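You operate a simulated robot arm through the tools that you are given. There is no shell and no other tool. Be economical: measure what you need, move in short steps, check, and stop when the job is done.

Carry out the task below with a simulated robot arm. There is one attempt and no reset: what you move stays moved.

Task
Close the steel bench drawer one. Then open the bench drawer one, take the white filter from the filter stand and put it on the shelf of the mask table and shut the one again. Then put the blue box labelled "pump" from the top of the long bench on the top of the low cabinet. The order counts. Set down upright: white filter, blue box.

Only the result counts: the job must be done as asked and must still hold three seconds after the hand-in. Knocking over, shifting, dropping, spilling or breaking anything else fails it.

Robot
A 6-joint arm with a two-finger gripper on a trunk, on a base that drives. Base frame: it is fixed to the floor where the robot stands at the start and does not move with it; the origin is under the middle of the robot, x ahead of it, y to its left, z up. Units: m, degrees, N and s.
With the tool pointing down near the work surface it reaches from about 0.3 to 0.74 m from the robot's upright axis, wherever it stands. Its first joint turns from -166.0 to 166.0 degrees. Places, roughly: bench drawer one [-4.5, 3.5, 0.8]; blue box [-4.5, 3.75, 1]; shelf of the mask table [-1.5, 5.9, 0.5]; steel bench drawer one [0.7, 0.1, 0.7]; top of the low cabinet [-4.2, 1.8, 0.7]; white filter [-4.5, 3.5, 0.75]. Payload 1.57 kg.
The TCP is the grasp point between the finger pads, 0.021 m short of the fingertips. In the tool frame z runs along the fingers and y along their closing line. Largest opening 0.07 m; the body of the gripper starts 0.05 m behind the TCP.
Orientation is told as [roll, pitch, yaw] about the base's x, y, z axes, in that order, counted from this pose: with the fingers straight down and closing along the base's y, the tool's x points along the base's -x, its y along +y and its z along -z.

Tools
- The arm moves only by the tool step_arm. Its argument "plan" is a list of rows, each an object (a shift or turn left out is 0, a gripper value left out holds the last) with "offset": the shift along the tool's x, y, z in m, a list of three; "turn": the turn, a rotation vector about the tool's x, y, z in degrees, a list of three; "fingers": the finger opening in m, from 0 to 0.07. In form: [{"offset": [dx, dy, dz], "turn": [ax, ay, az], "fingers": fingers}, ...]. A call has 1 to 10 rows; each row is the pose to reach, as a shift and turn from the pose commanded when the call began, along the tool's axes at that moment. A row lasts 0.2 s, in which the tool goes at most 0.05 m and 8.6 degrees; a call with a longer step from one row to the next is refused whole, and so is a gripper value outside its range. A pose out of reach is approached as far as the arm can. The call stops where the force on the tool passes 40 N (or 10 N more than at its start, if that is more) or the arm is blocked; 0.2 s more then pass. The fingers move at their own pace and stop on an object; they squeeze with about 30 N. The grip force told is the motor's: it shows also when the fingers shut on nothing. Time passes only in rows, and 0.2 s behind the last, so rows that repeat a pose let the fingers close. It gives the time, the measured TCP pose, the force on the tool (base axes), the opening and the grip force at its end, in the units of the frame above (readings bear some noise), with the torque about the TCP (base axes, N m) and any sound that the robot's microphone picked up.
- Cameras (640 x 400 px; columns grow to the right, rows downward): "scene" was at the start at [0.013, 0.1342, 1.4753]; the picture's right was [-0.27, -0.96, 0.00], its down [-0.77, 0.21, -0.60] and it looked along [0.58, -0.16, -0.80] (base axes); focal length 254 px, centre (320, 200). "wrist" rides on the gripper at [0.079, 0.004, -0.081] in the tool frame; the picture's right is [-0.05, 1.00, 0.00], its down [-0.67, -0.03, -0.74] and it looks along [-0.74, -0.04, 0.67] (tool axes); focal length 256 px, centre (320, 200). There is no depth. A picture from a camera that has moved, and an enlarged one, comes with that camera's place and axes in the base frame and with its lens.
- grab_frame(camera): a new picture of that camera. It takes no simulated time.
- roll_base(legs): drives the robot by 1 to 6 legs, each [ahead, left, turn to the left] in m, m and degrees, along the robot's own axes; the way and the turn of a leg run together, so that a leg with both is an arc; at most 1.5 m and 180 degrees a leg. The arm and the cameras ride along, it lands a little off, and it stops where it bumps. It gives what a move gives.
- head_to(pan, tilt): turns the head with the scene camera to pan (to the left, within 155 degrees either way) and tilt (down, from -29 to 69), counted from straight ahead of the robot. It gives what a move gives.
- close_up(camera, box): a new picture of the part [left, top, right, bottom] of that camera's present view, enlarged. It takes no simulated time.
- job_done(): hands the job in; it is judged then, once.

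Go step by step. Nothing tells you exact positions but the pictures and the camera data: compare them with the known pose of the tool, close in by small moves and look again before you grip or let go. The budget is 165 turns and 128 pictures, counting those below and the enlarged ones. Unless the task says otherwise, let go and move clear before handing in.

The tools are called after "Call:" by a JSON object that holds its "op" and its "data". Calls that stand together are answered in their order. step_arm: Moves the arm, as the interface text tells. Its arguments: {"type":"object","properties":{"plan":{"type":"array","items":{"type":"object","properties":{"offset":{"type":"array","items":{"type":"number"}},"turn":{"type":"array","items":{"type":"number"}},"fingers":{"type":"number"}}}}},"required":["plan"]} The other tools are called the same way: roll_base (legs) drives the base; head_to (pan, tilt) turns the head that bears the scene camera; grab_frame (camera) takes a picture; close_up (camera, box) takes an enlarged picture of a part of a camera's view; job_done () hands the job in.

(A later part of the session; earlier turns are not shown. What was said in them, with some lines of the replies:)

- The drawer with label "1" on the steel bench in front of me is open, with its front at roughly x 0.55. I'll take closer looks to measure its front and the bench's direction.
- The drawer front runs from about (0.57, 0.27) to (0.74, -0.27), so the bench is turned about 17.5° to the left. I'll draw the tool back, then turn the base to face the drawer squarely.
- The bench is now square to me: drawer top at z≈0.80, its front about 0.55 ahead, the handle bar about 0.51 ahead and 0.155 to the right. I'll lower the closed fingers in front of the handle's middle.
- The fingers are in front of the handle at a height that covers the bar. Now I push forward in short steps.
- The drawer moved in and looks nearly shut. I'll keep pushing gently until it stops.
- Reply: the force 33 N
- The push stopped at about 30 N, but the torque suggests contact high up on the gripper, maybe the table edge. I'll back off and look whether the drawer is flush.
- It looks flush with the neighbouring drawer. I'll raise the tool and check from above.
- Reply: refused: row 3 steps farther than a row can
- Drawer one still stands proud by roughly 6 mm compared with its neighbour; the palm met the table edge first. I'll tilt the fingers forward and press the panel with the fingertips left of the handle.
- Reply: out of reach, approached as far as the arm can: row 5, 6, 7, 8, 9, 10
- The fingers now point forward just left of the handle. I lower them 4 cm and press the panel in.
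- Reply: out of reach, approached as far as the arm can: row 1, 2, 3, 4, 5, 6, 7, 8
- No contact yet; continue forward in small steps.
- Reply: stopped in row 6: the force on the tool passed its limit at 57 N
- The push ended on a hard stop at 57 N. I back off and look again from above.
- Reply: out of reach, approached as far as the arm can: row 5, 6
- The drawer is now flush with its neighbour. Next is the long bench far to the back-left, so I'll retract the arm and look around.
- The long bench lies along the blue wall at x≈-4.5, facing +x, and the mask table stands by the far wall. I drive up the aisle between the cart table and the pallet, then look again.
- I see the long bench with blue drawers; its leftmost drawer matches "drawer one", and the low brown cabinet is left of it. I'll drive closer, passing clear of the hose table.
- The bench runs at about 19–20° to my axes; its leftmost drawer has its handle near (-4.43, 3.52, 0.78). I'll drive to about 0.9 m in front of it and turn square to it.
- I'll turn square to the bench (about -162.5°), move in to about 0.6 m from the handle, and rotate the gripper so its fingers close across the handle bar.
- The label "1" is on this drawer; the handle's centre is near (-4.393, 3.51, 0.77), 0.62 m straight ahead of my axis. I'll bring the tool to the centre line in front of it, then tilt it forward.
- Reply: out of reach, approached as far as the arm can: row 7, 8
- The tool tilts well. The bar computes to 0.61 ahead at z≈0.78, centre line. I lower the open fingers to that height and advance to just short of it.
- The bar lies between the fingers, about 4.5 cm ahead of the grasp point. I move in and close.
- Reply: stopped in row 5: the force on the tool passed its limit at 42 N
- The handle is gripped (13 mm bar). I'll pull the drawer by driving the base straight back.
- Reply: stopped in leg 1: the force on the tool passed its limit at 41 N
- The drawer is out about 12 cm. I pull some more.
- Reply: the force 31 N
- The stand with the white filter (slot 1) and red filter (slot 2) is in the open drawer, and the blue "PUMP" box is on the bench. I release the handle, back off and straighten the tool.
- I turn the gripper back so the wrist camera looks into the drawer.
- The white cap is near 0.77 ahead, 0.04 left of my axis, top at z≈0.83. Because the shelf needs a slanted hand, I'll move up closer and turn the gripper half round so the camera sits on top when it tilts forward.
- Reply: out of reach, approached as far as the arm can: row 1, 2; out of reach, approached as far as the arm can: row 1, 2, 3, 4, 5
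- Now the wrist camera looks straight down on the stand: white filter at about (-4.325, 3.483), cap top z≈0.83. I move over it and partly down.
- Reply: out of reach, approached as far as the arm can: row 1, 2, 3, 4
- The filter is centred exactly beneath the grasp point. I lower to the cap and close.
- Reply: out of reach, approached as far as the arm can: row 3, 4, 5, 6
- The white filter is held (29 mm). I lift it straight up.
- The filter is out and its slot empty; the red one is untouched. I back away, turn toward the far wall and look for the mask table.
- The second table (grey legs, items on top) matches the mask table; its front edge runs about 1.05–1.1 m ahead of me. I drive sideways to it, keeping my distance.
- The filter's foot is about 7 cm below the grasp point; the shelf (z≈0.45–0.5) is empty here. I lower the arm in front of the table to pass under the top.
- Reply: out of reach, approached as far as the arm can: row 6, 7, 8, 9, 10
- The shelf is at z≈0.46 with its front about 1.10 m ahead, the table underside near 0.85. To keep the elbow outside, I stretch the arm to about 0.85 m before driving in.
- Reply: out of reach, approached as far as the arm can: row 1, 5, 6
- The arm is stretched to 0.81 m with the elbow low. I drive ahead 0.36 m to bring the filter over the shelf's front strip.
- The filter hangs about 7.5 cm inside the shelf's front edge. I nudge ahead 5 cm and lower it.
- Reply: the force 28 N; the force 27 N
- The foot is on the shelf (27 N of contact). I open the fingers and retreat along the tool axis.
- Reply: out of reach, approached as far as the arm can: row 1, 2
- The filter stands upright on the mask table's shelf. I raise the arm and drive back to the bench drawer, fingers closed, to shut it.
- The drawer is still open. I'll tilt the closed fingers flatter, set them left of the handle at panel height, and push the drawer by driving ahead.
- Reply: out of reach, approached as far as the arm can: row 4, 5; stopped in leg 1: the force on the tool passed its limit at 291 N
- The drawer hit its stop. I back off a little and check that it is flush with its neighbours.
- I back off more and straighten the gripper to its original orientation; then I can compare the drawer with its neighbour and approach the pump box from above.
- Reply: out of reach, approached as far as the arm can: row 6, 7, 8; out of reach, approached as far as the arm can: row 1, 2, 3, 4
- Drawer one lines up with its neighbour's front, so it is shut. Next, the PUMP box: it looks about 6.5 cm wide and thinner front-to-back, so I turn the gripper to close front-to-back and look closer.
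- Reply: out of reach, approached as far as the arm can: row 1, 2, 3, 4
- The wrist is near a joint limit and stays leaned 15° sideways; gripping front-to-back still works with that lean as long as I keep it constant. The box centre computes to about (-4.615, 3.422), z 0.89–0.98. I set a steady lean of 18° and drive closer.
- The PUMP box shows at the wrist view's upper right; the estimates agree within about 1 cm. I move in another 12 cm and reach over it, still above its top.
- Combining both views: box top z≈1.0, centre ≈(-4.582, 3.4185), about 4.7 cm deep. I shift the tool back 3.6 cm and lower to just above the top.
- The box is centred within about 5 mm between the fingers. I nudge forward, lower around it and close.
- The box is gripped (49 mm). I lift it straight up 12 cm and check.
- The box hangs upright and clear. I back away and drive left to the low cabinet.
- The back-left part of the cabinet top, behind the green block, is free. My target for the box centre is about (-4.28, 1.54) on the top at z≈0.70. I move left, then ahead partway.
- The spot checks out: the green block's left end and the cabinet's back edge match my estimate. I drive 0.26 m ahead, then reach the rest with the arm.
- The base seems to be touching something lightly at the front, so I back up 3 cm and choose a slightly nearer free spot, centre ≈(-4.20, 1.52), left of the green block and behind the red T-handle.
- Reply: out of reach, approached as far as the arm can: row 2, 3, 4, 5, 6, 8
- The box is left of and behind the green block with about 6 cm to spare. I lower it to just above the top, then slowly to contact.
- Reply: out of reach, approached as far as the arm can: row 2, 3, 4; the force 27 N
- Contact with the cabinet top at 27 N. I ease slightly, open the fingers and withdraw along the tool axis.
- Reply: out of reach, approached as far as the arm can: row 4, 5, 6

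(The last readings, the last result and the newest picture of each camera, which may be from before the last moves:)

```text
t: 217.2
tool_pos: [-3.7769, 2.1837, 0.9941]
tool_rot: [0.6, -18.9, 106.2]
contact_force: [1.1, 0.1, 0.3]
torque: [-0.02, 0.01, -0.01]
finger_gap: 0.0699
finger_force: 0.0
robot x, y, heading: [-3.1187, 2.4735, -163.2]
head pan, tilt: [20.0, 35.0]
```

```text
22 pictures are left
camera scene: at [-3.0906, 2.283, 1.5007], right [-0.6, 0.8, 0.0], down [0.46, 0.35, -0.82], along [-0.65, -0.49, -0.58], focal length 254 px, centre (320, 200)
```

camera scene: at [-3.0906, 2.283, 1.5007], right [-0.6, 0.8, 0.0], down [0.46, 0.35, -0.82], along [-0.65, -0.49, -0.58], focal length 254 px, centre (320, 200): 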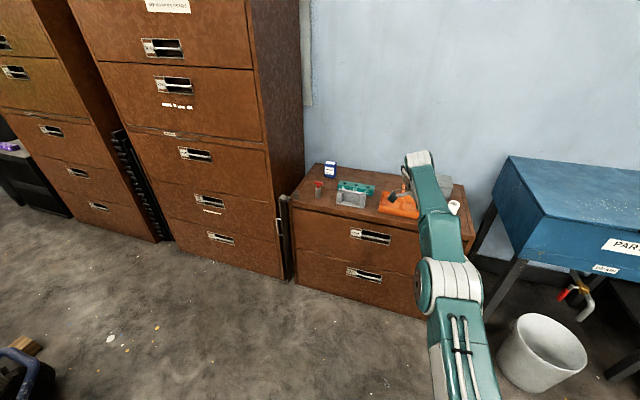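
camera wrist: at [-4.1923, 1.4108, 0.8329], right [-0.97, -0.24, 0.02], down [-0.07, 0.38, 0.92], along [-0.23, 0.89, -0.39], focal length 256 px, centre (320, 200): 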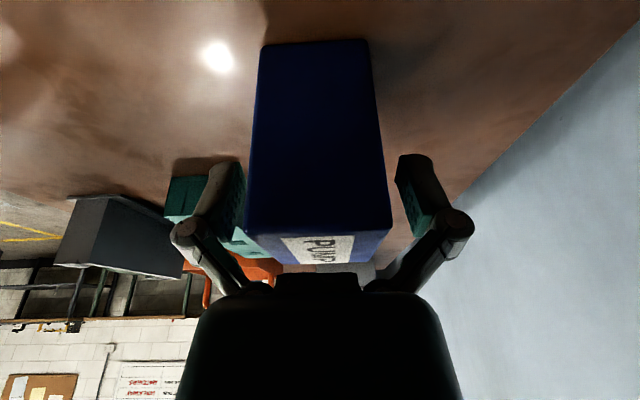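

Call:
{"op": "close_up", "data": {"camera": "scene", "box": [270, 140, 430, 300]}}

Call:
{"op": "head_to", "data": {"pan": -30, "tilt": 35}}

Call:
{"op": "grab_frame", "data": {"camera": "scene"}}

```text
2.50 times, centred on (350, 220) of scene
camera zoom: at [-3.0906, 2.283, 1.5007], right [-0.6, 0.8, 0.0], down [0.46, 0.35, -0.82], along [-0.65, -0.49, -0.58], focal length 635 px, centre (245, 150)
```

zoom: 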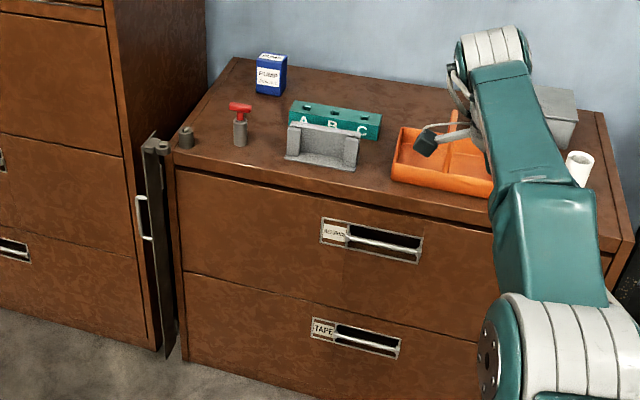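

```text
t: 218.4
tool_pos: [-3.7764, 2.1837, 0.9945]
tool_rot: [0.5, -18.9, 106.2]
contact_force: [0.7, 0.0, -0.5]
torque: [0.03, 0.02, -0.01]
finger_gap: 0.0701
finger_force: 0.1
robot x, y, heading: [-3.1191, 2.473, -162.9]
head pan, tilt: [-30.0, 35.0]
```

```text
20 pictures are left
camera scene: at [-3.1064, 2.3571, 1.501], right [0.23, 0.97, 0.0], down [0.56, -0.13, -0.82], along [-0.8, 0.19, -0.57], focal length 254 px, centre (320, 200)
```

scene: 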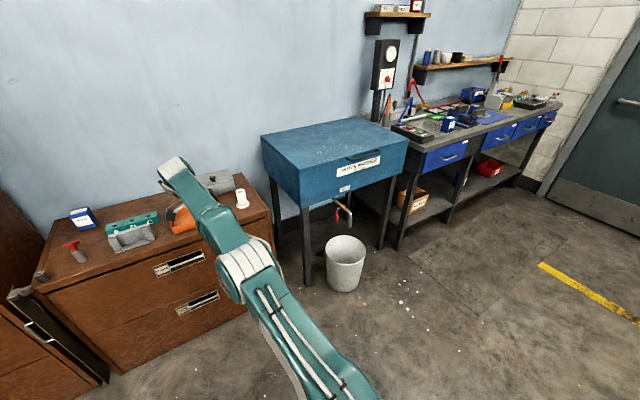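

The pump box stands upright on the cabinet. One last look at the bench drawer's closure.

Call:
{"op": "close_up", "data": {"camera": "scene", "box": [390, 90, 570, 200]}}

```text
3.56 times, centred on (480, 145) of scene
camera zoom: at [-3.1064, 2.3571, 1.501], right [0.23, 0.97, 0.0], down [0.56, -0.13, -0.82], along [-0.8, 0.19, -0.57], focal length 903 px, centre (-249, 396)
```

zoom: 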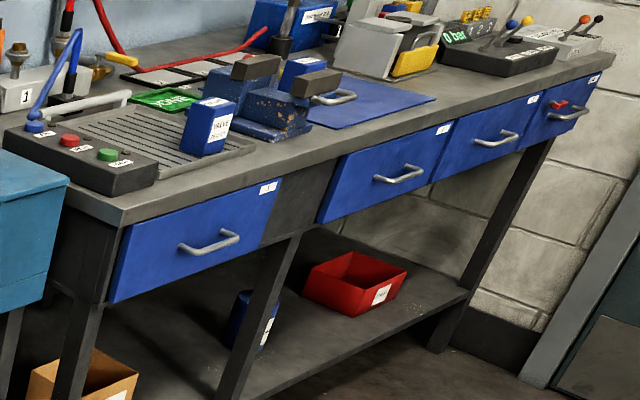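

Call:
{"op": "job_done", "data": {}}

```text
The job is handed in.
```

I handed the job in with every step done in the order asked:
- **Steel bench drawer one:** it is shut, flush with the drawer beside it.
- **Bench drawer one:** I opened it and took out the white filter. After placing the filter I shut the drawer again, also flush to within a millimetre or two by picture. It hit its stop hard when closing, with a force spike of 291 N.
- **White filter:** it stands upright on the shelf of the mask table.
- **Pump box:** it stands upright on top of the low cabinet, at the back left, and touches nothing else there.

One uncertainty: the base may have lightly touched something at the front of the low cabinet, possibly its locking bar. I backed off, and nothing looked moved in the later pictures.
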